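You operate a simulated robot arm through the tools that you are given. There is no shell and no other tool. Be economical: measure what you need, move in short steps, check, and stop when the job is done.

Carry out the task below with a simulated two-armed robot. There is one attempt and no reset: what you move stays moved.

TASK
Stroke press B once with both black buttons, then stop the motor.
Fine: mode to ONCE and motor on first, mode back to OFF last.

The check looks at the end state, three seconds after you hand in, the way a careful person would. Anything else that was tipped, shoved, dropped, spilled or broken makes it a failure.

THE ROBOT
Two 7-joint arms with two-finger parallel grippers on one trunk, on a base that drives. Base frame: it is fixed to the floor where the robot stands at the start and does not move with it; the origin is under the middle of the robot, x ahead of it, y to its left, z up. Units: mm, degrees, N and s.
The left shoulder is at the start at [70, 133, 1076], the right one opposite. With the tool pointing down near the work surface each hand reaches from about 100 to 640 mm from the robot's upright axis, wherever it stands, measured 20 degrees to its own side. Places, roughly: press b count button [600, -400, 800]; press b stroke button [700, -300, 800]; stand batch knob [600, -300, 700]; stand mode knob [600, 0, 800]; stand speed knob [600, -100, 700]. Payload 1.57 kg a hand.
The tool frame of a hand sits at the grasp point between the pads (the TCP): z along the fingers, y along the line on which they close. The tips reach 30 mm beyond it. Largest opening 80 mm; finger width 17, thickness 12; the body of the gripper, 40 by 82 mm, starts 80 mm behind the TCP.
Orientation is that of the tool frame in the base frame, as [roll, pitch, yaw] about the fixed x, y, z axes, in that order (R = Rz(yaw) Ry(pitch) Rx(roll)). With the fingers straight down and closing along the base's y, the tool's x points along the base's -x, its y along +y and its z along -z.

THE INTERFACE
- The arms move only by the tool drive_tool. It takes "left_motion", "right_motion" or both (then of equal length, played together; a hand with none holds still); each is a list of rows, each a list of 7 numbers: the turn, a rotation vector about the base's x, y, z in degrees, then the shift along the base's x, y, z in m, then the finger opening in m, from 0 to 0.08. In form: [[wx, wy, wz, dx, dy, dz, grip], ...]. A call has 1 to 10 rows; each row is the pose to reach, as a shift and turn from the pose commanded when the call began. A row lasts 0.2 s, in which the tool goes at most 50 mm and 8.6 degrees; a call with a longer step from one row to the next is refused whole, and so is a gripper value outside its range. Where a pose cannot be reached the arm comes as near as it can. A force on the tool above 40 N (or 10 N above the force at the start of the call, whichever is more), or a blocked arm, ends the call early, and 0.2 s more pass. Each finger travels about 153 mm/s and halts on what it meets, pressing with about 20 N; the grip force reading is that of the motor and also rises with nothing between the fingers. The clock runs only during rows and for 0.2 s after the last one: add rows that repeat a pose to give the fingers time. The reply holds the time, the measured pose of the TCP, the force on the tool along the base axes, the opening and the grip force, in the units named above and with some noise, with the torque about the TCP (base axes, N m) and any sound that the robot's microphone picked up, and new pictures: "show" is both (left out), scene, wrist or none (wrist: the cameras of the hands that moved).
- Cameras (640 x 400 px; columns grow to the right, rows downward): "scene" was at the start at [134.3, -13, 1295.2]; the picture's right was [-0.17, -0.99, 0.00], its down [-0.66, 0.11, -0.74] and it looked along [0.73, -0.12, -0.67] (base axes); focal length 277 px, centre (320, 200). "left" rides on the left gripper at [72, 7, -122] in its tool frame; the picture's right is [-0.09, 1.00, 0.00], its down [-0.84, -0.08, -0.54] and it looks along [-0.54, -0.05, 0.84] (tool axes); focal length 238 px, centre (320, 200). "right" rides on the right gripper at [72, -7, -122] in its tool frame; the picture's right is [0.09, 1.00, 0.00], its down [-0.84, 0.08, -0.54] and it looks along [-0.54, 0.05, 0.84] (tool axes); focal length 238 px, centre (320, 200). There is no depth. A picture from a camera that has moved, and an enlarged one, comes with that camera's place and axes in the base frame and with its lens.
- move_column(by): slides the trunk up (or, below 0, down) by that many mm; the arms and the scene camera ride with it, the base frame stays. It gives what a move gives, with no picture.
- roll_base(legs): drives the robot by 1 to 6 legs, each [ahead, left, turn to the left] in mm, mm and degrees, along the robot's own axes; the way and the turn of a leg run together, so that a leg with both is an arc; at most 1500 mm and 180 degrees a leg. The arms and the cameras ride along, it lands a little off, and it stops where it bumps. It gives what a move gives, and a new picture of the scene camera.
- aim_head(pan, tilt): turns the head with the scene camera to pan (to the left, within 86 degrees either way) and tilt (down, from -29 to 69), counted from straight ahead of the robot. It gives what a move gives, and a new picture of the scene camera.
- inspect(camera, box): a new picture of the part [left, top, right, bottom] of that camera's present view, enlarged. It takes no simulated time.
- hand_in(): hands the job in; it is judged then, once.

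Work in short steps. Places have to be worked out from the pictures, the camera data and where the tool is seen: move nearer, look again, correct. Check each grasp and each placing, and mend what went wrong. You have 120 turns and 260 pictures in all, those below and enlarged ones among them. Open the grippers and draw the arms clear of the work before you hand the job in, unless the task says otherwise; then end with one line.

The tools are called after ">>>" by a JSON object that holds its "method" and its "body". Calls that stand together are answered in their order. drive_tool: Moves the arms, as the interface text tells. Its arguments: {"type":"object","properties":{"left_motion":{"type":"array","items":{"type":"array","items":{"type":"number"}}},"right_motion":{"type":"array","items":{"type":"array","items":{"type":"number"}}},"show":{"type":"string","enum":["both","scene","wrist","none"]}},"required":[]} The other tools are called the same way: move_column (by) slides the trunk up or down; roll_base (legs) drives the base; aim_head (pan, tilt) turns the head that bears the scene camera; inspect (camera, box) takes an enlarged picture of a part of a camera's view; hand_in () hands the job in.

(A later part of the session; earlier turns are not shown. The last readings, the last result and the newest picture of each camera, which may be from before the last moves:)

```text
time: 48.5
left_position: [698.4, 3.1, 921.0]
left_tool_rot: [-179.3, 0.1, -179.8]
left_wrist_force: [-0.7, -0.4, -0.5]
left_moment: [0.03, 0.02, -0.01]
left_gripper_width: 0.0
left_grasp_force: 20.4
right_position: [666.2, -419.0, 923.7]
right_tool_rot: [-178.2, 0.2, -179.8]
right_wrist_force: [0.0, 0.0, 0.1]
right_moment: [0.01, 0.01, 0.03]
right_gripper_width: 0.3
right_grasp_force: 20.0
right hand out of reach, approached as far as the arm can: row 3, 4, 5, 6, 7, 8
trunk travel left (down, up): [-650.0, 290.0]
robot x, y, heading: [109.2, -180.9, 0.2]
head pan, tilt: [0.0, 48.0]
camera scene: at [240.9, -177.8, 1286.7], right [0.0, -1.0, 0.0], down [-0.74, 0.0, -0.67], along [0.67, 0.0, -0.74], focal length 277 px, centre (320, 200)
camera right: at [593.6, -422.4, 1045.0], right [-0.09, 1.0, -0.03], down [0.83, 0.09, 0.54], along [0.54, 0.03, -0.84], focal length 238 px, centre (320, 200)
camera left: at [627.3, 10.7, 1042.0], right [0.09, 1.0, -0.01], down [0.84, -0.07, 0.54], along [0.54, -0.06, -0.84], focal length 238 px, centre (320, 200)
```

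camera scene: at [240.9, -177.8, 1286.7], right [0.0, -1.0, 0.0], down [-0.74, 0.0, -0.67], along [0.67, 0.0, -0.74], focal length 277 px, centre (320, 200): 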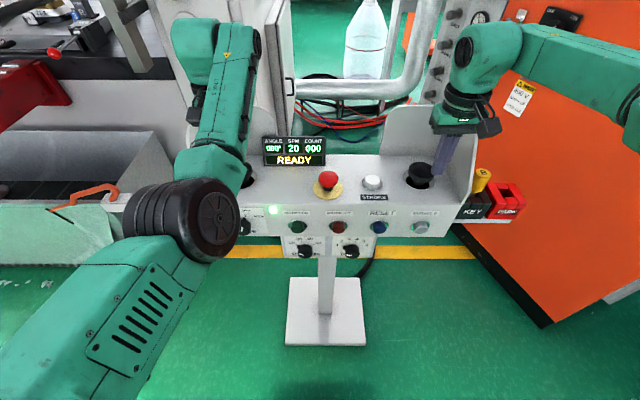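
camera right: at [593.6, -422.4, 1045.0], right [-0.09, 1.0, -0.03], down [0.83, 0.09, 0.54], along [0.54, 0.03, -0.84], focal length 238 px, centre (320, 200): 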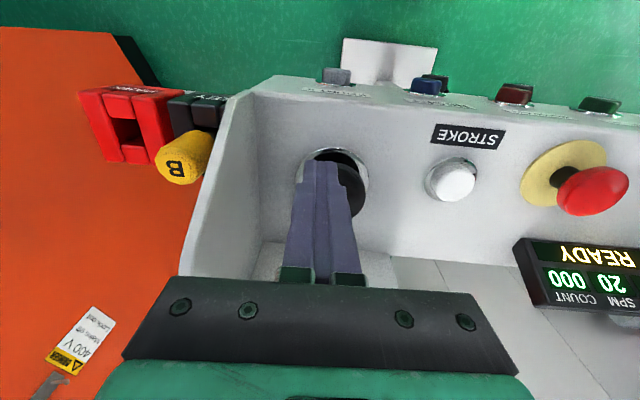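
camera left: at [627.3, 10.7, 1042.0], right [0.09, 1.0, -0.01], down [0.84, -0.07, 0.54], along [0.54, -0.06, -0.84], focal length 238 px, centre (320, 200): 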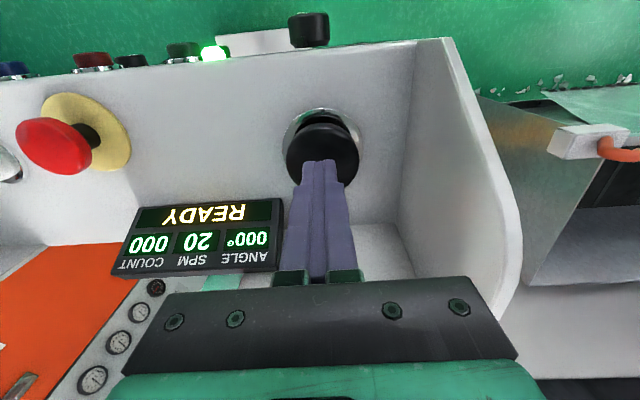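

Left is right over its button; right is 30 mm short at its reach limit. Pitching the right hand forward by 20° extends its reach, so I do that and re-centre it.

>>> {"method": "drive_tool", "body": {"right_motion": [[0, -5, 0, 0.0, 0.005, 0.01, 0], [0, -10, 0, 0.005, 0.01, 0.01, 0], [0, -15, 0, 0.01, 0.015, 0.01, 0], [0, -20, 0, 0.016, 0.018, 0.01, 0], [0, -22, 0, 0.021, 0.018, 0.008, 0], [0, -22, 0, 0.021, 0.018, 0.003, 0]]}}

>>> {"method": "inspect", "body": {"camera": "right", "box": [220, 80, 460, 240]}}

```text
time: 49.9
left_position: [700.0, 3.3, 919.3]
left_tool_rot: [-179.3, -0.1, -179.8]
left_wrist_force: [0.4, 0.1, 0.3]
left_moment: [0.0, 0.0, -0.02]
left_gripper_width: 0.0
left_grasp_force: 20.4
right_position: [688.3, -401.0, 926.7]
right_tool_rot: [-178.2, 22.2, 180.0]
right_wrist_force: [0.4, 0.4, 0.0]
right_moment: [-0.01, 0.01, -0.03]
right_gripper_width: 0.0
right_grasp_force: 19.8
trunk travel left (down, up): [-650.0, 290.0]
robot x, y, heading: [111.5, -175.8, 0.1]
head pan, tilt: [0.0, 48.0]
camera scene: at [240.7, -177.9, 1286.8], right [0.0, -1.0, 0.0], down [-0.74, 0.0, -0.67], along [0.67, 0.0, -0.74], focal length 277 px, centre (320, 200)
camera right: at [574.6, -403.5, 1011.8], right [-0.07, 1.0, -0.06], down [0.57, 0.09, 0.82], along [0.82, 0.03, -0.58], focal length 238 px, centre (320, 200)
```

scene: 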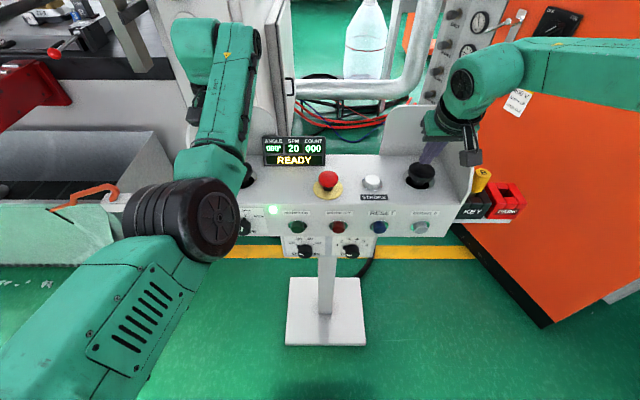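
right: 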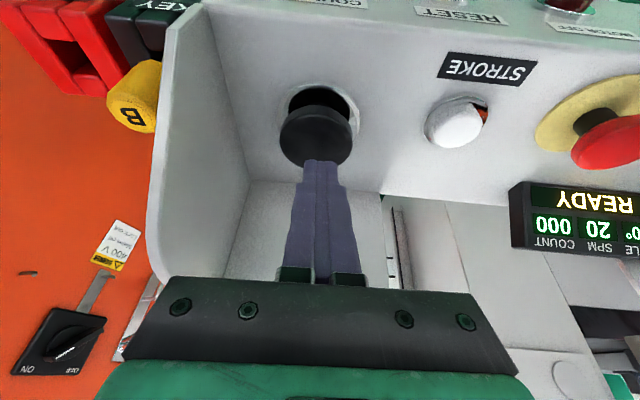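

```text
2.50 times, centred on (340, 160) of right
camera zoom: at [574.6, -403.5, 1011.8], right [-0.07, 1.0, -0.06], down [0.57, 0.09, 0.82], along [0.82, 0.03, -0.58], focal length 596 px, centre (270, 300)
```

zoom: 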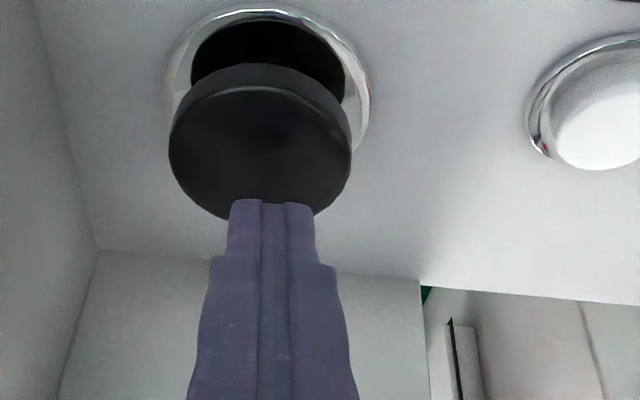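

Right cap centre is ≈ [693, −405, 870] and its tip hangs 9 mm higher than the left's. I equalise and then press both together, and hold.

>>> {"method": "drive_tool", "body": {"left_motion": [[0, 0, 0, 0, 0, 0, 0], [0, 0, 0, 0, 0, -0.008, 0], [0, 0, 0, 0, 0, -0.016, 0], [0, 0, 0, 0, 0, -0.024, 0], [0, 0, 0, 0, 0, -0.03, 0], [0, 0, 0, 0, 0, -0.03, 0], [0, 0, 0, 0, 0, -0.03, 0], [0, 0, 0, 0, 0, -0.03, 0]], "right_motion": [[0, 0, 0, -0.004, -0.004, -0.009, 0], [0, 0, 0, -0.004, -0.004, -0.017, 0], [0, 0, 0, -0.004, -0.004, -0.025, 0], [0, 0, 0, -0.004, -0.004, -0.033, 0], [0, 0, 0, -0.004, -0.004, -0.039, 0], [0, 0, 0, -0.004, -0.004, -0.039, 0], [0, 0, 0, -0.004, -0.004, -0.039, 0], [0, 0, 0, -0.004, -0.004, -0.039, 0]]}}

```text
time: 51.6
left_position: [697.7, 3.2, 896.4]
left_tool_rot: [-179.4, 0.7, -179.7]
left_wrist_force: [-3.5, -0.2, 10.2]
left_moment: [0.05, 0.23, -0.03]
left_gripper_width: 0.0
left_grasp_force: 19.8
right_position: [683.7, -404.2, 895.6]
right_tool_rot: [-178.5, 23.5, 180.0]
right_wrist_force: [-3.2, -0.1, 11.1]
right_moment: [0.0, 0.04, -0.01]
right_gripper_width: 0.1
right_grasp_force: 20.2
trunk travel left (down, up): [-650.0, 290.0]
robot x, y, heading: [111.9, -180.4, 0.1]
head pan, tilt: [0.0, 48.0]
heard: click, click
stopped in row 8 (right hand): the force on the tool passed its limit at 40 N (the readings are from after the stop); the commanded pose is now the measured one
camera scene: at [235.0, -178.1, 1286.8], right [0.0, -1.0, 0.0], down [-0.74, 0.0, -0.67], along [0.67, 0.0, -0.74], focal length 277 px, centre (320, 200)
camera right: at [569.3, -407.5, 979.4], right [-0.07, 1.0, -0.06], down [0.55, 0.09, 0.83], along [0.83, 0.03, -0.56], focal length 238 px, centre (320, 200)
camera left: at [623.1, 10.6, 1017.1], right [0.09, 1.0, -0.01], down [0.83, -0.07, 0.55], along [0.55, -0.06, -0.83], focal length 238 px, centre (320, 200)
```

scene: 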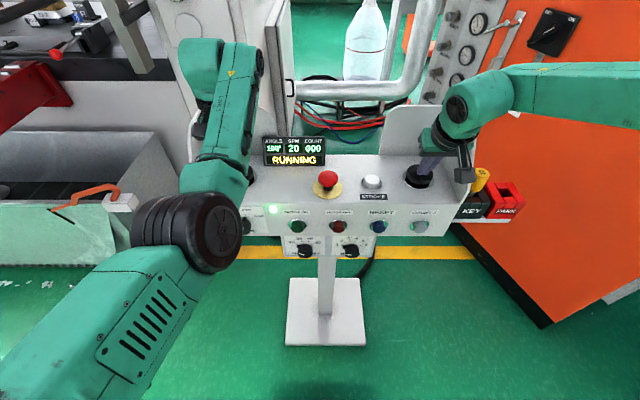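
right: 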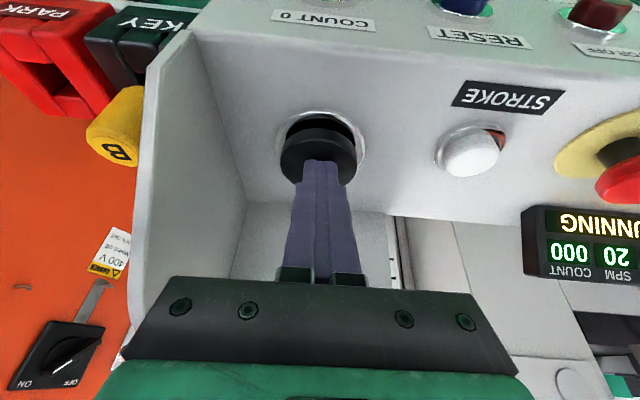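
left: 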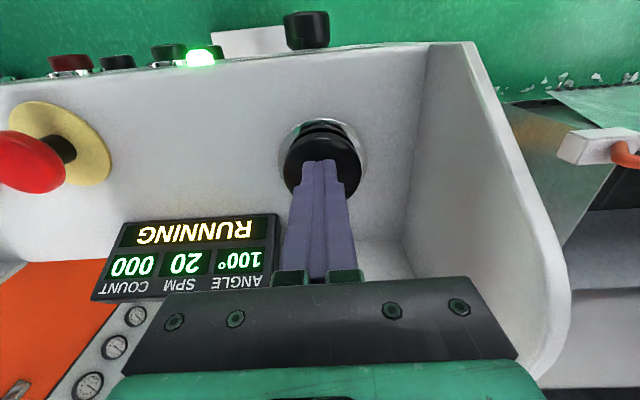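

RUNNING, angle 100°. I keep both held with slight extra pressure until the stroke ends.

>>> {"method": "drive_tool", "body": {"left_motion": [[0, 0, 0, 0, 0, -0.003, 0], [0, 0, 0, 0, 0, -0.003, 0], [0, 0, 0, 0, 0, -0.003, 0], [0, 0, 0, 0, 0, -0.003, 0], [0, 0, 0, 0, 0, -0.003, 0]], "right_motion": [[0, 0, 0, 0, 0, -0.003, 0], [0, 0, 0, 0, 0, -0.003, 0], [0, 0, 0, 0, 0, -0.003, 0], [0, 0, 0, 0, 0, -0.003, 0], [0, 0, 0, 0, 0, -0.003, 0]], "show": "scene"}}

>>> {"method": "inspect", "body": {"camera": "scene", "box": [240, 120, 360, 195]}}

```text
time: 52.8
left_position: [697.0, 3.9, 895.7]
left_tool_rot: [-179.4, 0.9, -179.7]
left_wrist_force: [9.0, -2.7, 30.5]
left_moment: [-0.07, -0.05, 0.05]
left_gripper_width: 0.0
left_grasp_force: 20.3
right_position: [683.3, -403.6, 896.7]
right_tool_rot: [-178.6, 23.7, 180.0]
right_wrist_force: [10.4, 1.0, 31.4]
right_moment: [0.06, -0.39, -0.15]
right_gripper_width: 0.1
right_grasp_force: 20.1
trunk travel left (down, up): [-650.0, 290.0]
robot x, y, heading: [112.9, -177.2, 0.2]
head pan, tilt: [0.0, 48.0]
camera scene: at [233.6, -178.2, 1287.9], right [0.0, -1.0, 0.0], down [-0.74, 0.0, -0.67], along [0.67, 0.0, -0.74], focal length 277 px, centre (320, 200)
```

scene: 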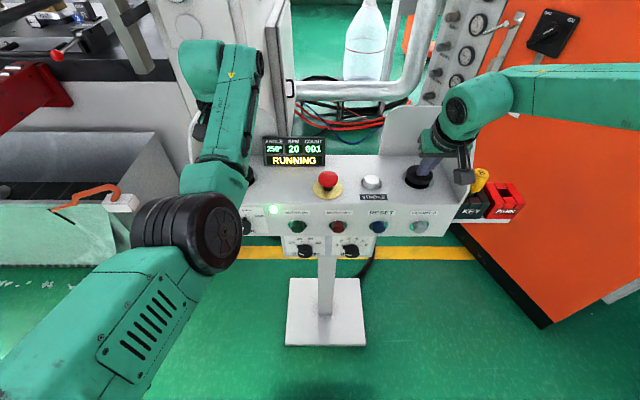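

```text
5.33 times, centred on (300, 158) of scene
camera zoom: at [233.6, -178.2, 1287.9], right [0.0, -1.0, 0.0], down [-0.74, 0.0, -0.67], along [0.67, 0.0, -0.74], focal length 1478 px, centre (427, 427)
```

zoom: 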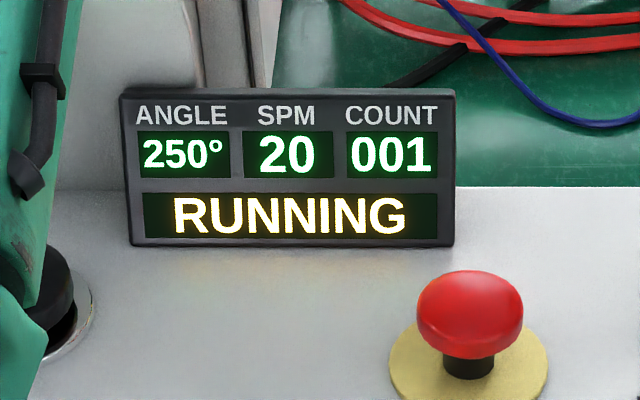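

Count 001 at 250°, in the upstroke. I hold briefly more, then lift both hands together.

>>> {"method": "drive_tool", "body": {"left_motion": [[0, 0, 0, 0, 0, 0, 0], [0, 0, 0, 0, 0, 0, 0], [0, 0, 0, 0, 0, 0, 0], [0, 0, 0, 0, 0, 0, 0], [0, 0, 0, 0, 0, 0.03, 0], [0, 0, 0, 0, 0, 0.06, 0]], "right_motion": [[0, 0, 0, 0, 0, 0, 0], [0, 0, 0, 0, 0, 0, 0], [0, 0, 0, 0, 0, 0, 0], [0, 0, 0, 0, 0, 0, 0], [0, 0, 0, 0, 0, 0.03, 0], [0, 0, 0, 0, 0, 0.06, 0]], "show": "scene"}}

>>> {"method": "inspect", "body": {"camera": "scene", "box": [240, 120, 360, 195]}}

```text
time: 54.2
left_position: [698.2, 3.9, 948.7]
left_tool_rot: [-179.2, 0.2, -179.7]
left_wrist_force: [-0.4, 1.0, 0.0]
left_moment: [-0.01, 0.01, 0.0]
left_gripper_width: 0.0
left_grasp_force: 20.2
right_position: [684.1, -404.6, 947.2]
right_tool_rot: [-178.3, 22.8, 179.9]
right_wrist_force: [-0.9, 0.5, 0.0]
right_moment: [-0.02, -0.03, -0.05]
right_gripper_width: 0.1
right_grasp_force: 20.2
trunk travel left (down, up): [-650.0, 290.0]
robot x, y, heading: [109.7, -176.2, 0.2]
head pan, tilt: [0.0, 48.0]
camera scene: at [237.9, -177.8, 1286.6], right [0.0, -1.0, 0.0], down [-0.74, 0.0, -0.67], along [0.67, 0.0, -0.74], focal length 277 px, centre (320, 200)
```

scene: 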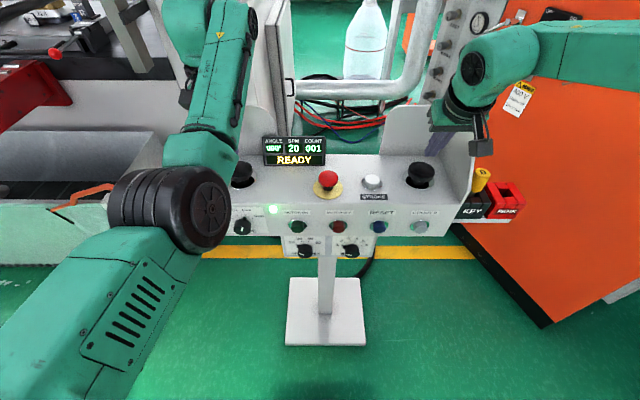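

```text
5.33 times, centred on (300, 158) of scene
camera zoom: at [237.9, -177.8, 1286.6], right [0.0, -1.0, 0.0], down [-0.74, 0.0, -0.67], along [0.67, 0.0, -0.74], focal length 1478 px, centre (427, 427)
```

zoom: 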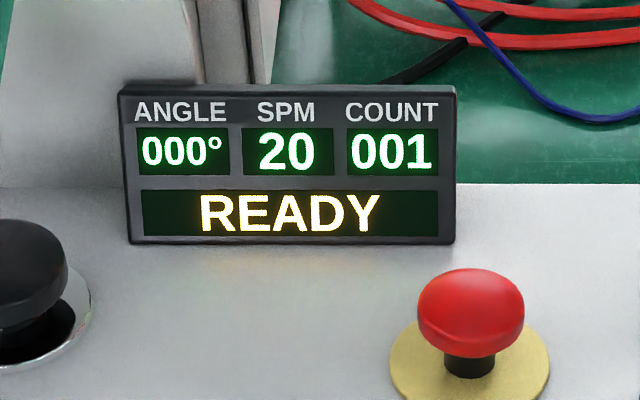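

Stroke complete: 000°, READY, count 001. I raise both hands clear of the shrouds and drive back 110 mm.

>>> {"method": "drive_tool", "body": {"left_motion": [[0, 0, 0, 0, 0, 0.03, 0], [0, 0, 0, 0, 0, 0.06, 0], [0, 0, 0, 0, 0, 0.095, 0]], "right_motion": [[0, 6, 0, 0, 0, 0.03, 0], [0, 12, 0, -0.02, 0, 0.06, 0], [0, 18, 0, -0.05, 0, 0.095, 0]], "show": "none"}}

>>> {"method": "roll_base", "body": {"legs": [[-110, 0, 0]]}}

```text
time: 55.0
left_position: [702.1, 6.6, 1040.6]
left_tool_rot: [-178.5, 2.2, -178.8]
left_wrist_force: [-0.7, 0.0, -0.7]
left_moment: [0.0, -0.03, -0.01]
left_gripper_width: 0.0
left_grasp_force: 19.9
left hand out of reach, approached as far as the arm can: row 3
right_position: [634.6, -403.5, 1044.5]
right_tool_rot: [-178.3, 4.9, -180.0]
right_wrist_force: [-0.5, 0.7, -0.3]
right_moment: [0.0, 0.01, -0.01]
right_gripper_width: 0.0
right_grasp_force: 20.1
trunk travel left (down, up): [-650.0, 290.0]
robot x, y, heading: [108.2, -184.2, 0.1]
head pan, tilt: [0.0, 48.0]
```

```text
time: 56.2
left_position: [594.5, 4.4, 1039.4]
left_tool_rot: [-178.8, 1.9, -178.9]
left_wrist_force: [0.2, 0.0, 0.5]
left_moment: [0.01, 0.02, 0.05]
left_gripper_width: 0.1
left_grasp_force: 19.7
right_position: [526.9, -404.7, 1043.6]
right_tool_rot: [-178.4, 4.9, 179.9]
right_wrist_force: [-0.5, 0.3, -0.2]
right_moment: [0.01, -0.01, -0.02]
right_gripper_width: 0.2
right_grasp_force: 19.7
trunk travel left (down, up): [-650.0, 290.0]
robot x, y, heading: [-1.3, -176.2, 0.2]
head pan, tilt: [0.0, 48.0]
camera scene: at [132.2, -178.3, 1286.6], right [0.0, -1.0, 0.0], down [-0.74, 0.0, -0.67], along [0.67, 0.0, -0.74], focal length 277 px, centre (320, 200)
```

scene: 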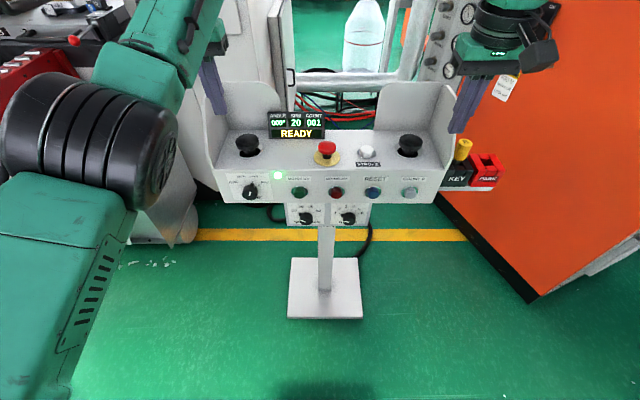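

Next is MOTOR OFF at about [620, −220, 770]. The right hand, tool-down with closed fingers, can push it with the finger side moving +x; I bring it down in front of the button.

>>> {"method": "drive_tool", "body": {"right_motion": [[0, 1, 0, 0, 0.04, 0, 0], [0, 2, 0, 0, 0.08, 0, 0], [0, 3, 0, 0.01, 0.12, -0.02, 0], [0, 4, 0, 0.013, 0.15, -0.05, 0], [0, 4.9, 0, 0.013, 0.185, -0.09, 0], [0, 4.9, 0, 0.013, 0.185, -0.13, 0], [0, 4.9, 0, 0.013, 0.185, -0.17, 0], [0, 4.9, 0, 0.013, 0.185, -0.21, 0], [0, 4.9, 0, 0.013, 0.185, -0.24, 0], [0, 4.9, 0, 0.013, 0.185, -0.255, 0]]}}

>>> {"method": "inspect", "body": {"camera": "scene", "box": [260, 130, 420, 230]}}

```text
refused: row 5 steps farther than a row can; nothing moved
```

```text
4.00 times, centred on (340, 180) of scene
camera zoom: at [132.2, -178.3, 1286.6], right [0.0, -1.0, 0.0], down [-0.74, 0.0, -0.67], along [0.67, 0.0, -0.74], focal length 1108 px, centre (240, 280)
```

zoom: 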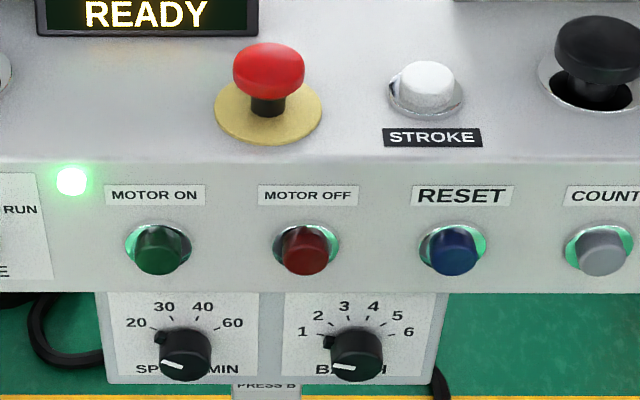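

One row was too long; I resend with smaller steps.

>>> {"method": "drive_tool", "body": {"right_motion": [[0, 1, 0, 0, 0.04, 0, 0], [0, 2, 0, 0, 0.08, 0, 0], [0, 3, 0, 0.01, 0.12, -0.02, 0], [0, 4, 0, 0.013, 0.15, -0.05, 0], [0, 4.9, 0, 0.013, 0.175, -0.085, 0], [0, 4.9, 0, 0.013, 0.186, -0.125, 0], [0, 4.9, 0, 0.013, 0.186, -0.165, 0], [0, 4.9, 0, 0.013, 0.186, -0.205, 0], [0, 4.9, 0, 0.013, 0.186, -0.24, 0], [0, 4.9, 0, 0.013, 0.186, -0.255, 0]]}}

>>> {"method": "inspect", "body": {"camera": "scene", "box": [260, 130, 420, 230]}}

```text
time: 58.4
left_position: [592.9, 4.8, 1039.4]
left_tool_rot: [-178.8, 2.0, -178.9]
left_wrist_force: [-0.5, 0.4, 0.3]
left_moment: [0.02, -0.01, -0.01]
left_gripper_width: 0.0
left_grasp_force: 19.7
right_position: [461.1, -303.8, 839.0]
right_tool_rot: [-178.5, 0.0, 179.9]
right_wrist_force: [0.4, 0.1, -0.2]
right_moment: [0.02, 0.01, -0.01]
right_gripper_width: 0.0
right_grasp_force: 20.1
right hand out of reach, approached as far as the arm can: row 2, 3, 4, 5, 6, 7, 8, 9, 10
trunk travel left (down, up): [-650.0, 290.0]
robot x, y, heading: [-1.3, -181.0, 0.2]
head pan, tilt: [0.0, 48.0]
camera scene: at [131.3, -178.5, 1286.8], right [0.0, -1.0, 0.0], down [-0.74, 0.0, -0.67], along [0.67, 0.0, -0.74], focal length 277 px, centre (320, 200)
camera right: at [390.2, -307.1, 960.2], right [-0.09, 1.0, -0.03], down [0.84, 0.09, 0.54], along [0.54, 0.03, -0.84], focal length 238 px, centre (320, 200)
```

scene: 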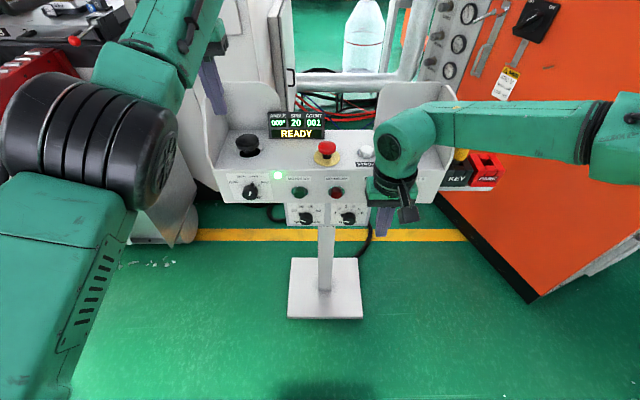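
right: 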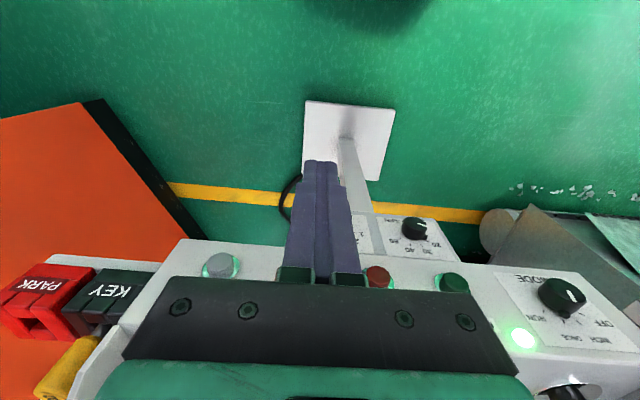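

```text
4.00 times, centred on (340, 180) of scene
camera zoom: at [131.3, -178.5, 1286.8], right [0.0, -1.0, 0.0], down [-0.74, 0.0, -0.67], along [0.67, 0.0, -0.74], focal length 1108 px, centre (240, 280)
```

zoom: 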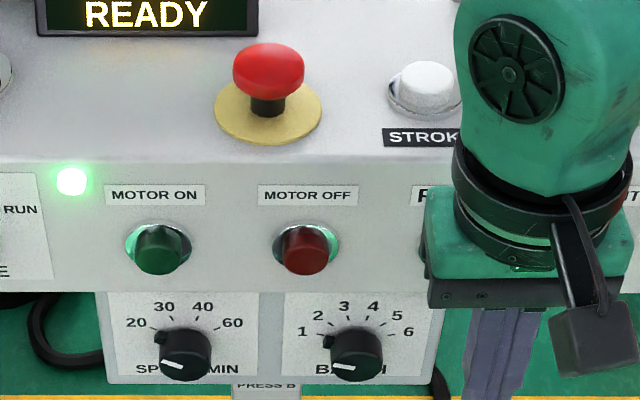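

The right arm cannot go further inward in this posture. Driving the base 120 mm left brings MOTOR OFF comfortably onto the right arm's side.

>>> {"method": "roll_base", "body": {"legs": [[0, 120, 0]]}}

```text
time: 59.6
left_position: [592.2, 125.7, 1039.4]
left_tool_rot: [-178.8, 2.1, -178.9]
left_wrist_force: [0.2, -0.3, 1.2]
left_moment: [0.02, 0.01, 0.03]
left_gripper_width: 0.5
left_grasp_force: 20.6
right_position: [462.6, -183.3, 839.5]
right_tool_rot: [-178.5, 0.0, 180.0]
right_wrist_force: [0.1, -0.2, 1.3]
right_moment: [-0.05, 0.02, 0.01]
right_gripper_width: 0.0
right_grasp_force: 20.3
trunk travel left (down, up): [-650.0, 290.0]
robot x, y, heading: [2.2, -59.2, 0.1]
head pan, tilt: [0.0, 48.0]
camera scene: at [131.0, -58.5, 1286.7], right [0.0, -1.0, 0.0], down [-0.74, 0.0, -0.67], along [0.67, 0.0, -0.74], focal length 277 px, centre (320, 200)
```

scene: 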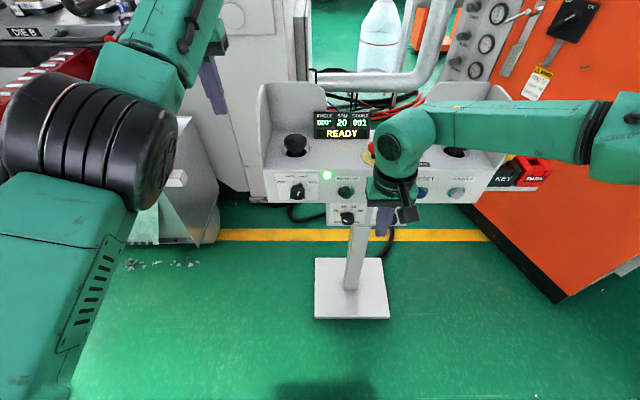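

Now I bring the right fingers to x ≈ 565, y −219, TCP z 785, in front of MOTOR OFF.

>>> {"method": "drive_tool", "body": {"right_motion": [[0, 0, 0, 0.02, -0.01, -0.01, 0], [0, 0, 0, 0.04, -0.02, -0.025, 0], [0, 0, 0, 0.06, -0.03, -0.04, 0], [0, 0, 0, 0.085, -0.036, -0.054, 0], [0, 0, 0, 0.103, -0.036, -0.054, 0]]}}

>>> {"method": "inspect", "body": {"camera": "right", "box": [220, 100, 460, 260]}}

>>> {"method": "inspect", "body": {"camera": "scene", "box": [300, 130, 460, 230]}}

```text
time: 60.8
left_position: [593.4, 125.8, 1038.8]
left_tool_rot: [-178.8, 2.1, -178.8]
left_wrist_force: [-0.1, 0.1, -0.3]
left_moment: [0.01, -0.03, 0.0]
left_gripper_width: 0.2
left_grasp_force: 19.5
right_position: [505.3, -251.1, 813.1]
right_tool_rot: [-178.4, 0.1, 179.9]
right_wrist_force: [-0.8, -0.1, 0.0]
right_moment: [-0.01, -0.02, 0.01]
right_gripper_width: 0.0
right_grasp_force: 20.2
right hand out of reach, approached as far as the arm can: row 1, 2, 3, 4, 5
trunk travel left (down, up): [-650.0, 290.0]
robot x, y, heading: [-2.2, -58.6, 0.1]
head pan, tilt: [0.0, 48.0]
camera scene: at [130.9, -57.4, 1286.8], right [0.0, -1.0, 0.0], down [-0.74, 0.0, -0.67], along [0.67, 0.0, -0.74], focal length 277 px, centre (320, 200)
camera right: at [432.8, -254.9, 935.0], right [-0.09, 1.0, -0.03], down [0.84, 0.09, 0.54], along [0.54, 0.03, -0.84], focal length 238 px, centre (320, 200)
```

scene: 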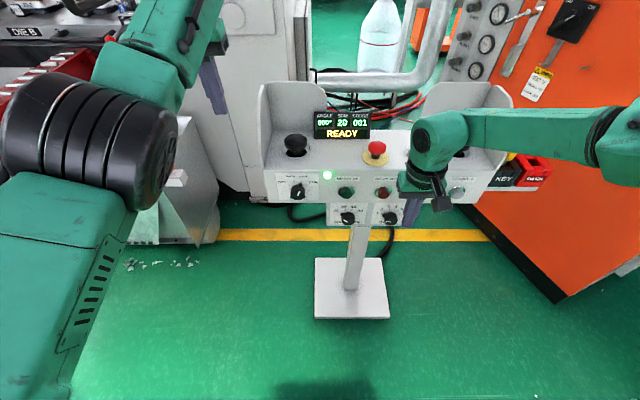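
right: 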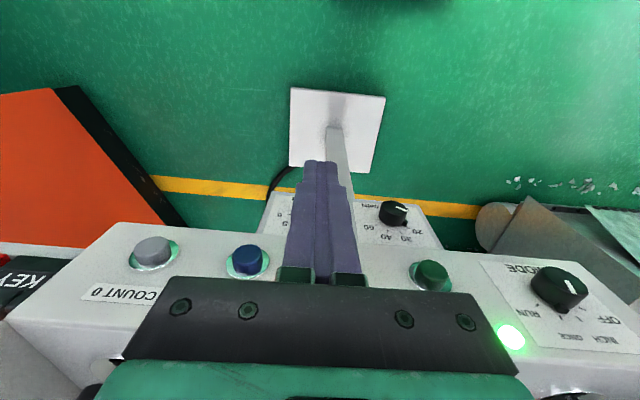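

```text
2.50 times, centred on (340, 180) of right
camera zoom: at [432.8, -254.9, 935.0], right [-0.09, 1.0, -0.03], down [0.84, 0.09, 0.54], along [0.54, 0.03, -0.84], focal length 596 px, centre (270, 250)
```

zoom: 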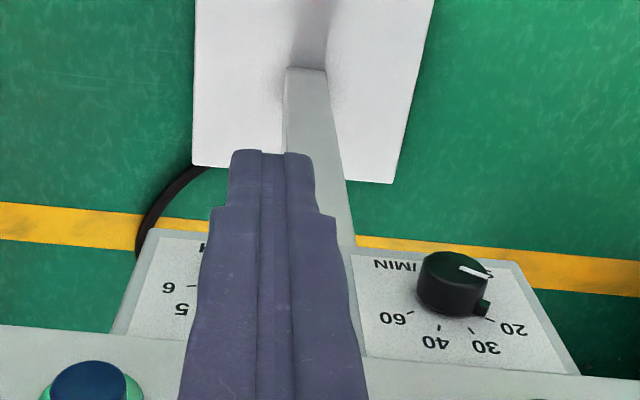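

```text
4.00 times, centred on (380, 180) of scene
camera zoom: at [130.9, -57.4, 1286.8], right [0.0, -1.0, 0.0], down [-0.74, 0.0, -0.67], along [0.67, 0.0, -0.74], focal length 1108 px, centre (80, 280)
```

zoom: 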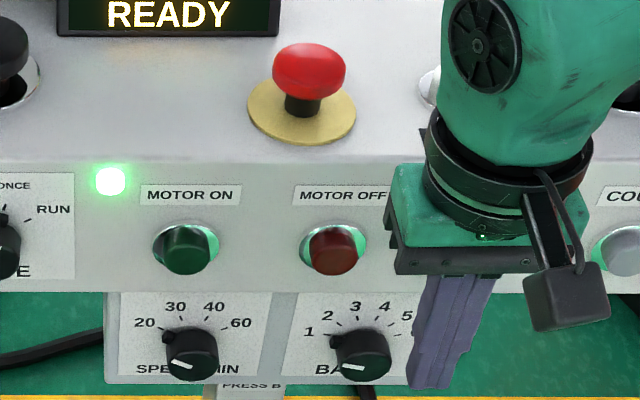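

The constraint is height: these postures work at higher hand heights relative to the shoulders. I raise the right hand a bit and lower the trunk by 130 mm.

>>> {"method": "drive_tool", "body": {"right_motion": [[0, 0, 0, 0, 0, 0.03, 0], [0, 0, 0, 0, 0, 0.07, 0], [0, 0, 0, 0, 0, 0.1, 0]], "show": "none"}}

>>> {"method": "move_column", "body": {"by": -130}}

```text
time: 61.6
left_position: [593.8, 125.9, 1038.8]
left_tool_rot: [-178.8, 2.0, -179.0]
left_wrist_force: [0.2, 1.3, 0.1]
left_moment: [0.0, 0.02, 0.01]
left_gripper_width: 0.1
left_grasp_force: 20.1
right_position: [505.1, -250.1, 915.8]
right_tool_rot: [-178.5, 0.0, 179.9]
right_wrist_force: [-0.8, 0.6, -0.9]
right_moment: [-0.04, 0.02, -0.01]
right_gripper_width: 0.0
right_grasp_force: 19.9
trunk travel left (down, up): [-650.0, 290.0]
robot x, y, heading: [-1.0, -56.3, -0.0]
head pan, tilt: [0.0, 48.0]
```

```text
time: 63.2
left_position: [592.7, 127.0, 909.5]
left_tool_rot: [-178.8, 2.0, -178.9]
left_wrist_force: [-0.7, 0.0, -0.1]
left_moment: [0.0, -0.01, 0.01]
left_gripper_width: 0.0
left_grasp_force: 20.2
right_position: [505.7, -250.2, 785.2]
right_tool_rot: [-178.4, 0.0, 179.9]
right_wrist_force: [0.1, 0.6, -0.3]
right_moment: [0.0, 0.0, 0.0]
right_gripper_width: 0.2
right_grasp_force: 19.5
trunk travel left (down, up): [-520.0, 420.0]
robot x, y, heading: [1.5, -61.0, 0.3]
head pan, tilt: [0.0, 48.0]
```

The right hand is at TCP z 785. I move it to y −219 and x ≈ 575.

>>> {"method": "drive_tool", "body": {"right_motion": [[0, 0, 0, 0.02, 0.01, 0, 0], [0, 0, 0, 0.04, 0.02, 0, 0], [0, 0, 0, 0.055, 0.031, 0, 0], [0, 0, 0, 0.068, 0.031, 0, 0], [0, 0, 0, 0.068, 0.031, 0, 0]]}}

>>> {"method": "inspect", "body": {"camera": "scene", "box": [300, 80, 460, 180]}}

```text
time: 64.4
left_position: [593.2, 125.4, 909.7]
left_tool_rot: [-178.8, 2.1, -178.9]
left_wrist_force: [0.6, 0.4, -0.3]
left_moment: [0.0, 0.02, 0.0]
left_gripper_width: 0.1
left_grasp_force: 20.2
right_position: [530.3, -239.3, 787.7]
right_tool_rot: [-178.5, 0.1, 179.9]
right_wrist_force: [0.3, 0.5, 0.8]
right_moment: [0.0, -0.01, -0.01]
right_gripper_width: 0.1
right_grasp_force: 19.8
right hand out of reach, approached as far as the arm can: row 2, 3, 4, 5
trunk travel left (down, up): [-520.0, 420.0]
robot x, y, heading: [4.7, -60.5, 0.2]
head pan, tilt: [0.0, 48.0]
camera scene: at [130.8, -57.6, 1156.8], right [0.0, -1.0, 0.0], down [-0.74, 0.0, -0.67], along [0.67, 0.0, -0.74], focal length 277 px, centre (320, 200)
camera right: at [458.0, -242.9, 910.3], right [-0.09, 1.0, -0.03], down [0.84, 0.09, 0.54], along [0.54, 0.03, -0.84], focal length 238 px, centre (320, 200)
```

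scene: 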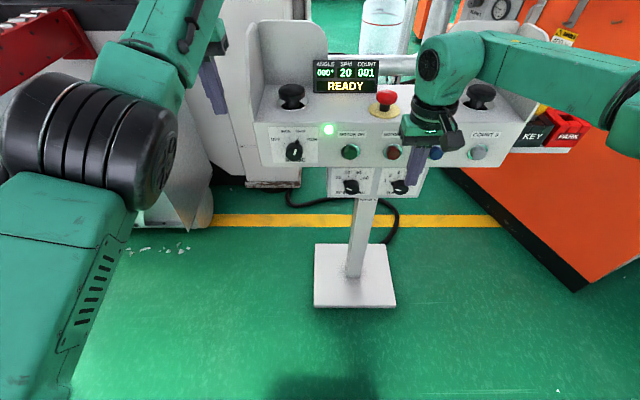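
right: 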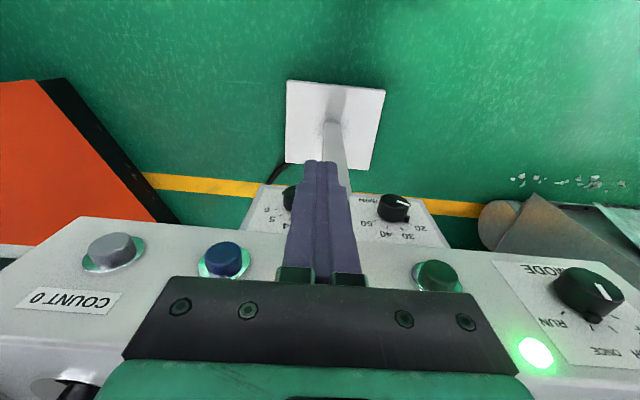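

```text
4.00 times, centred on (380, 130) of scene
camera zoom: at [130.8, -57.6, 1156.8], right [0.0, -1.0, 0.0], down [-0.74, 0.0, -0.67], along [0.67, 0.0, -0.74], focal length 1108 px, centre (80, 480)
```

zoom: 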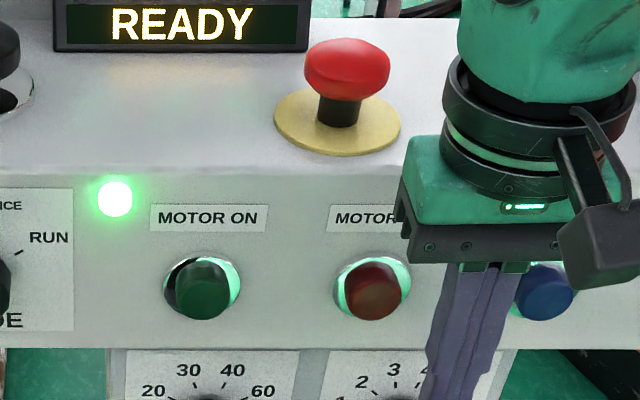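

Still short by about 40 mm at zero pitch. As with the mushroom, pitching forward helps: I pitch 25° so the tip leads towards the button.

>>> {"method": "drive_tool", "body": {"right_motion": [[0, -6, 0, 0.0, 0.003, 0.003, 0], [0, -12, 0, 0.01, 0.008, 0.006, 0], [0, -18, 0, 0.02, 0.014, 0.007, 0], [0, -25, 0, 0.03, 0.02, 0.007, 0], [0, -25, 0, 0.04, 0.02, 0.007, 0], [0, -25, 0, 0.045, 0.02, 0.007, 0]]}}

>>> {"method": "inspect", "body": {"camera": "right", "box": [200, 80, 440, 240]}}

>>> {"method": "inspect", "body": {"camera": "scene", "box": [300, 80, 460, 180]}}

```text
time: 65.8
left_position: [592.3, 125.0, 908.8]
left_tool_rot: [-178.8, 2.0, -179.0]
left_wrist_force: [0.3, 0.0, 0.0]
left_moment: [-0.03, 0.0, 0.0]
left_gripper_width: 0.0
left_grasp_force: 19.8
right_position: [574.7, -219.1, 795.7]
right_tool_rot: [-178.5, 25.0, 180.0]
right_wrist_force: [-0.4, -1.5, 0.1]
right_moment: [-0.03, 0.01, 0.02]
right_gripper_width: 0.0
right_grasp_force: 20.4
trunk travel left (down, up): [-520.0, 420.0]
robot x, y, heading: [-1.5, -60.3, 0.1]
head pan, tilt: [0.0, 48.0]
camera scene: at [130.9, -57.7, 1156.8], right [0.0, -1.0, 0.0], down [-0.74, 0.0, -0.67], along [0.67, 0.0, -0.74], focal length 277 px, centre (320, 200)
camera right: at [458.6, -222.9, 875.2], right [-0.07, 1.0, -0.06], down [0.53, 0.09, 0.84], along [0.85, 0.03, -0.53], focal length 238 px, centre (320, 200)
```

scene: 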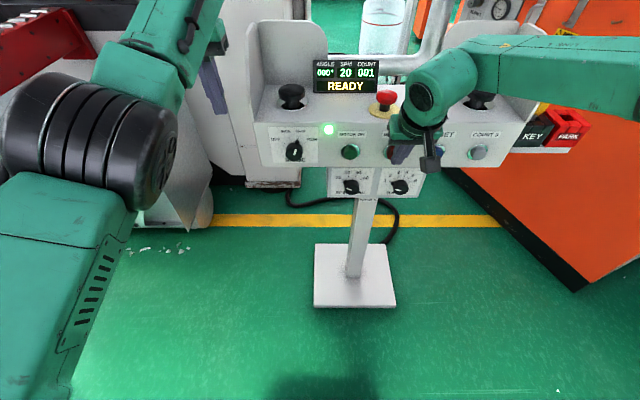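
right: 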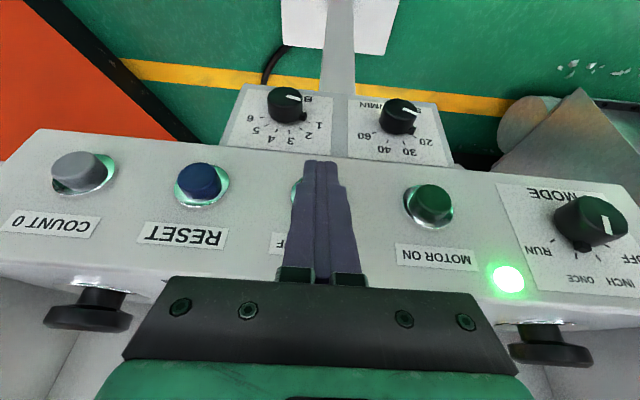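

```text
2.50 times, centred on (320, 160) of right
camera zoom: at [458.6, -222.9, 875.2], right [-0.07, 1.0, -0.06], down [0.53, 0.09, 0.84], along [0.85, 0.03, -0.53], focal length 596 px, centre (320, 300)
```

zoom: 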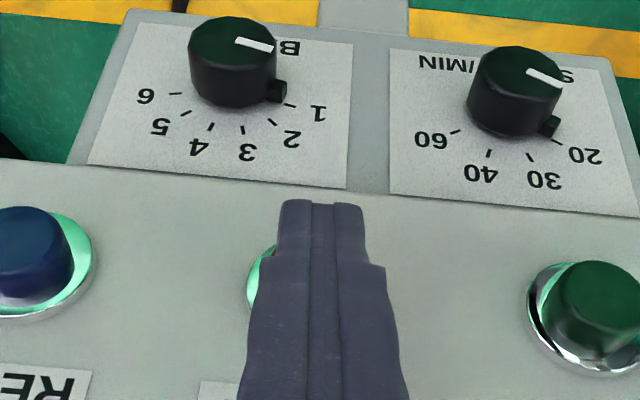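

```text
4.00 times, centred on (380, 130) of scene
camera zoom: at [130.9, -57.7, 1156.8], right [0.0, -1.0, 0.0], down [-0.74, 0.0, -0.67], along [0.67, 0.0, -0.74], focal length 1108 px, centre (80, 480)
```

zoom: 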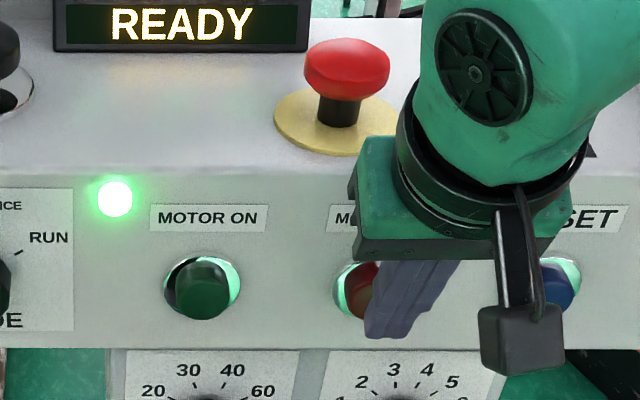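

Aligned with MOTOR OFF (y −219.7, z 771; tip at z ≈ 768). I press forward in small steps.

>>> {"method": "drive_tool", "body": {"right_motion": [[0, 0, 0, 0.015, 0, 0, 0], [0, 0, 0, 0.025, 0, 0, 0], [0, 0, 0, 0.03, 0, 0, 0], [0, 0, 0, 0.035, 0, 0, 0], [0, 0, 0, 0.04, 0, 0, 0], [0, 0, 0, 0.044, 0, 0, 0], [0, 0, 0, 0.048, 0, 0, 0]]}}

>>> {"method": "inspect", "body": {"camera": "scene", "box": [300, 50, 460, 180]}}

```text
time: 67.0
left_position: [588.9, 125.8, 911.9]
left_tool_rot: [-178.8, 2.3, -178.8]
left_wrist_force: [-0.2, 0.0, -0.5]
left_moment: [0.04, 0.03, 0.0]
left_gripper_width: 0.0
left_grasp_force: 20.0
right_position: [601.0, -221.5, 795.6]
right_tool_rot: [-178.5, 24.1, -179.7]
right_wrist_force: [-17.0, 2.8, 5.3]
right_moment: [0.12, 0.3, 0.04]
right_gripper_width: 0.0
right_grasp_force: 20.8
right hand out of reach, approached as far as the arm can: row 4, 5, 6
trunk travel left (down, up): [-520.0, 420.0]
robot x, y, heading: [-1.9, -54.6, 0.1]
head pan, tilt: [0.0, 48.0]
heard: click
stopped in row 6 (right hand): the force on the tool passed its limit at 51 N (the readings are from after the stop); the commanded pose is now the measured one
camera scene: at [126.5, -57.6, 1157.5], right [0.0, -1.0, 0.0], down [-0.74, 0.0, -0.67], along [0.67, 0.0, -0.74], focal length 277 px, centre (320, 200)
camera right: at [484.2, -225.2, 877.0], right [-0.08, 0.99, -0.06], down [0.54, 0.09, 0.84], along [0.84, 0.03, -0.55], focal length 238 px, centre (320, 200)
```

scene: 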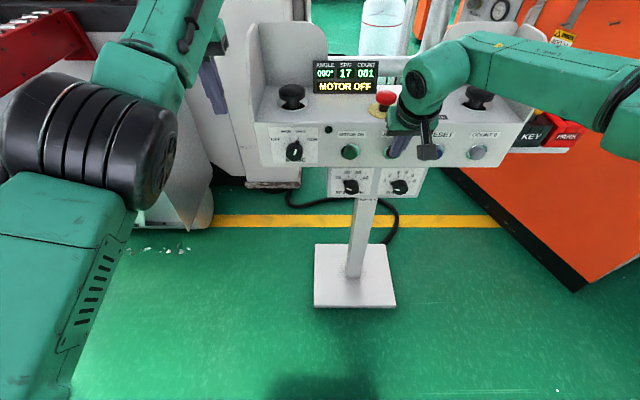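
right: 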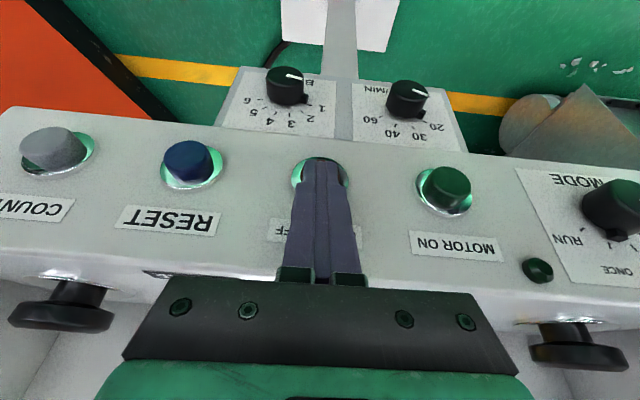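

```text
3.08 times, centred on (380, 115) of scene
camera zoom: at [126.5, -57.6, 1157.5], right [0.0, -1.0, 0.0], down [-0.74, 0.0, -0.67], along [0.67, 0.0, -0.74], focal length 853 px, centre (135, 462)
```

zoom: 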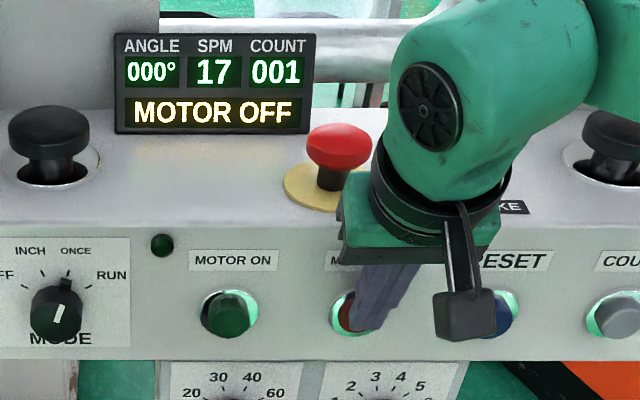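

MOTOR OFF is displayed, lamp out, spindle running down. I withdraw the right hand back, up and to the side.

>>> {"method": "drive_tool", "body": {"right_motion": [[0, 0, 0, -0.03, 0, 0, 0], [0, 0, 0, -0.07, -0.01, 0, 0], [0, 0, 0, -0.1, -0.03, 0.02, 0], [0, 5, 0, -0.12, -0.06, 0.05, 0], [0, 12, 0, -0.13, -0.09, 0.08, 0], [0, 18, 0, -0.13, -0.12, 0.11, 0], [0, 24, 0, -0.13, -0.15, 0.14, 0]], "show": "none"}}

>>> {"method": "roll_base", "body": {"legs": [[-200, 0, 0]]}}

```text
time: 68.6
left_position: [594.1, 124.1, 907.7]
left_tool_rot: [-178.9, 1.7, -178.9]
left_wrist_force: [0.3, -1.0, 0.9]
left_moment: [0.0, 0.03, 0.02]
left_gripper_width: 0.1
left_grasp_force: 19.7
right_position: [476.4, -375.9, 928.7]
right_tool_rot: [-178.6, -0.2, 180.0]
right_wrist_force: [0.1, -0.1, -1.0]
right_moment: [0.09, 0.04, -0.03]
right_gripper_width: 0.0
right_grasp_force: 20.1
trunk travel left (down, up): [-520.0, 420.0]
robot x, y, heading: [-3.7, -61.7, 0.3]
head pan, tilt: [0.0, 48.0]
```

```text
time: 70.2
left_position: [389.4, 125.6, 909.3]
left_tool_rot: [-178.8, 1.9, -178.9]
left_wrist_force: [0.6, 0.6, -0.2]
left_moment: [-0.02, -0.02, 0.0]
left_gripper_width: 0.0
left_grasp_force: 19.9
right_position: [271.9, -373.0, 932.6]
right_tool_rot: [-178.6, 0.3, -179.8]
right_wrist_force: [0.7, -0.2, 0.4]
right_moment: [-0.02, -0.02, -0.01]
right_gripper_width: 0.2
right_grasp_force: 20.7
trunk travel left (down, up): [-520.0, 420.0]
robot x, y, heading: [-201.8, -62.6, -0.0]
head pan, tilt: [0.0, 48.0]
camera scene: at [-72.1, -58.1, 1156.8], right [0.0, -1.0, 0.0], down [-0.74, 0.0, -0.67], along [0.67, 0.0, -0.74], focal length 277 px, centre (320, 200)
```

scene: 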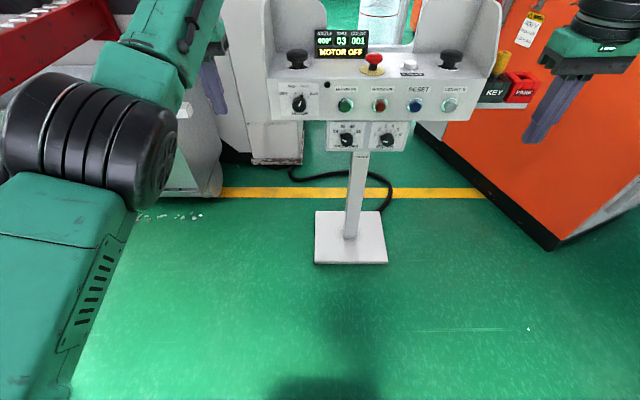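

Base is back 200 mm, so the left arm has room. I pitch the left hand forward to horizontal, moving towards the knob.

>>> {"method": "drive_tool", "body": {"left_motion": [[0, -8.5, 0, 0.012, -0.012, 0, 0.02], [0, -17, 0, 0.024, -0.024, 0, 0.04], [0, -25.5, 0, 0.036, -0.036, -0.01, 0.06], [0, -34, 0, 0.048, -0.048, -0.02, 0.08], [0, -42.5, 0, 0.06, -0.06, -0.03, 0.08], [0, -51, 0, 0.07, -0.07, -0.05, 0.08], [0, -59.5, 0, 0.08, -0.08, -0.07, 0.08], [0, -68, 0, 0.09, -0.09, -0.09, 0.08], [0, -76.5, 0, 0.1, -0.1, -0.11, 0.08], [0, -85, 0, 0.1, -0.11, -0.13, 0.08]]}}

```text
time: 72.6
left_position: [500.4, 77.8, 785.4]
left_tool_rot: [103.0, 84.3, 105.8]
left_wrist_force: [0.3, 0.0, -0.2]
left_moment: [-0.02, 0.0, 0.0]
left_gripper_width: 80.1
left_grasp_force: 0.0
right_position: [271.9, -373.8, 933.6]
right_tool_rot: [-178.6, 0.3, -179.9]
right_wrist_force: [0.0, 0.0, 0.3]
right_moment: [0.03, 0.02, 0.01]
right_gripper_width: 0.1
right_grasp_force: 20.2
trunk travel left (down, up): [-520.0, 420.0]
robot x, y, heading: [-199.2, -59.4, 0.3]
head pan, tilt: [0.0, 48.0]
stopped in row 10 (left hand): the arm was blocked; the commanded pose is now the measured one
camera scene: at [-72.1, -58.2, 1156.8], right [0.0, -1.0, 0.0], down [-0.74, 0.0, -0.67], along [0.67, 0.0, -0.74], focal length 277 px, centre (320, 200)
camera left: at [376.4, 84.4, 717.7], right [-0.04, 0.98, 0.19], down [-0.52, -0.18, 0.84], along [0.86, -0.06, 0.51], focal length 238 px, centre (320, 200)
```

scene: 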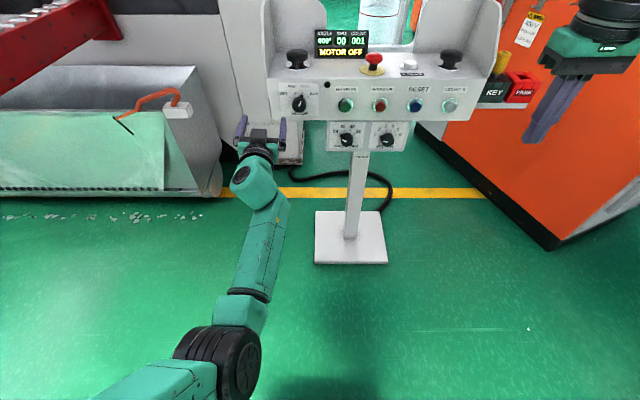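
left: 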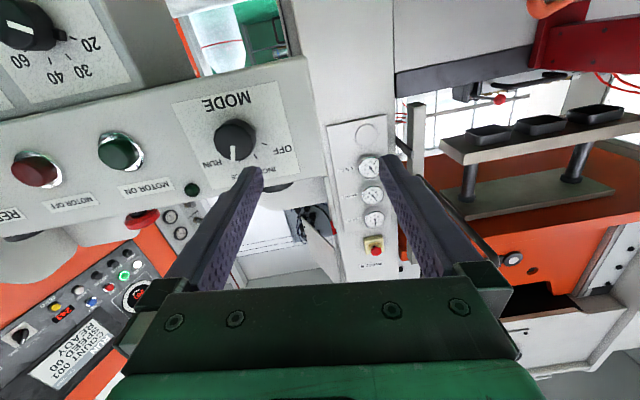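

The left hand is horizontal at [500, 78, 785] with a good low-elbow posture. I roll it to +40° and centre it on the knob axis (y −1, z 772.5).

>>> {"method": "drive_tool", "body": {"left_motion": [[6, 0, -1, 0, -0.02, -0.003, 0.08], [12, -0.5, -2, 0, -0.04, -0.006, 0.08], [18, -1, -2.8, 0, -0.06, -0.01, 0.08], [24, -1.3, -2.8, 0.01, -0.079, -0.0125, 0.08], [30, -1.3, -2.8, 0.02, -0.079, -0.0125, 0.08], [34.5, -1.3, -2.8, 0.04, -0.079, -0.0125, 0.08], [34.5, -1.3, -2.8, 0.05, -0.079, -0.0125, 0.08]]}}

>>> {"method": "inspect", "body": {"camera": "left", "box": [220, 60, 460, 220]}}

```text
time: 74.2
left_position: [550.3, -4.0, 771.4]
left_tool_rot: [88.8, 50.4, 89.1]
left_wrist_force: [1.2, 0.7, 0.5]
left_moment: [-0.01, 0.0, 0.02]
left_gripper_width: 80.1
left_grasp_force: 0.1
right_position: [273.2, -373.1, 933.3]
right_tool_rot: [-178.6, 0.4, -179.9]
right_wrist_force: [0.1, -0.7, 0.0]
right_moment: [0.0, 0.01, 0.0]
right_gripper_width: 0.0
right_grasp_force: 20.4
trunk travel left (down, up): [-520.0, 420.0]
robot x, y, heading: [-204.9, -62.4, 0.2]
head pan, tilt: [0.0, 48.0]
camera scene: at [-71.8, -58.0, 1156.7], right [0.0, -1.0, 0.0], down [-0.74, 0.0, -0.67], along [0.67, 0.0, -0.74], focal length 277 px, centre (320, 200)
camera left: at [429.2, 46.3, 719.2], right [-0.01, 0.71, 0.71], down [-0.55, -0.59, 0.59], along [0.84, -0.38, 0.4], focal length 238 px, centre (320, 200)
```

scene: 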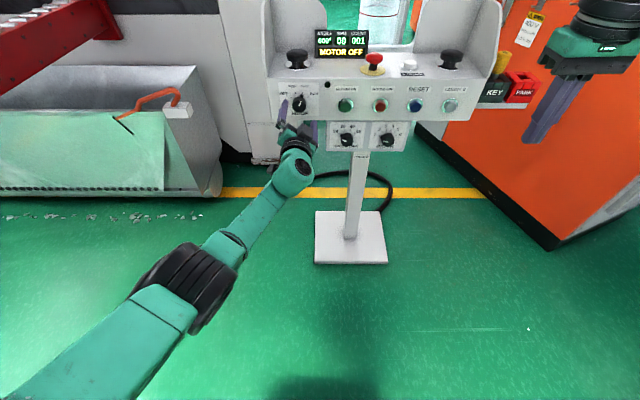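
left: 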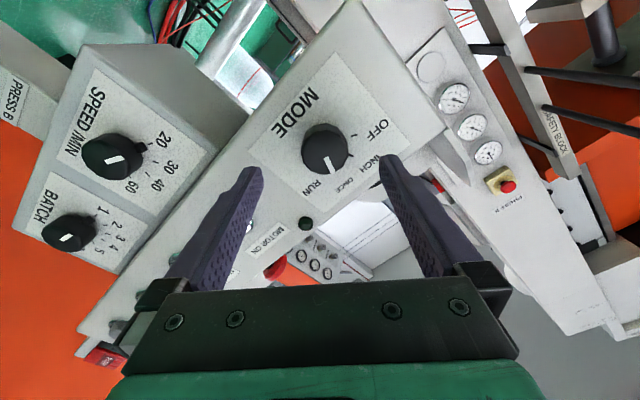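

```text
2.50 times, centred on (340, 140) of left
camera zoom: at [429.2, 46.3, 719.2], right [-0.01, 0.71, 0.71], down [-0.55, -0.59, 0.59], along [0.84, -0.38, 0.4], focal length 596 px, centre (270, 350)
```

zoom: 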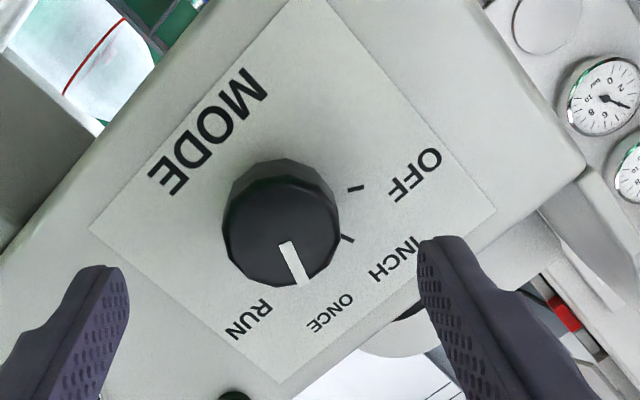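

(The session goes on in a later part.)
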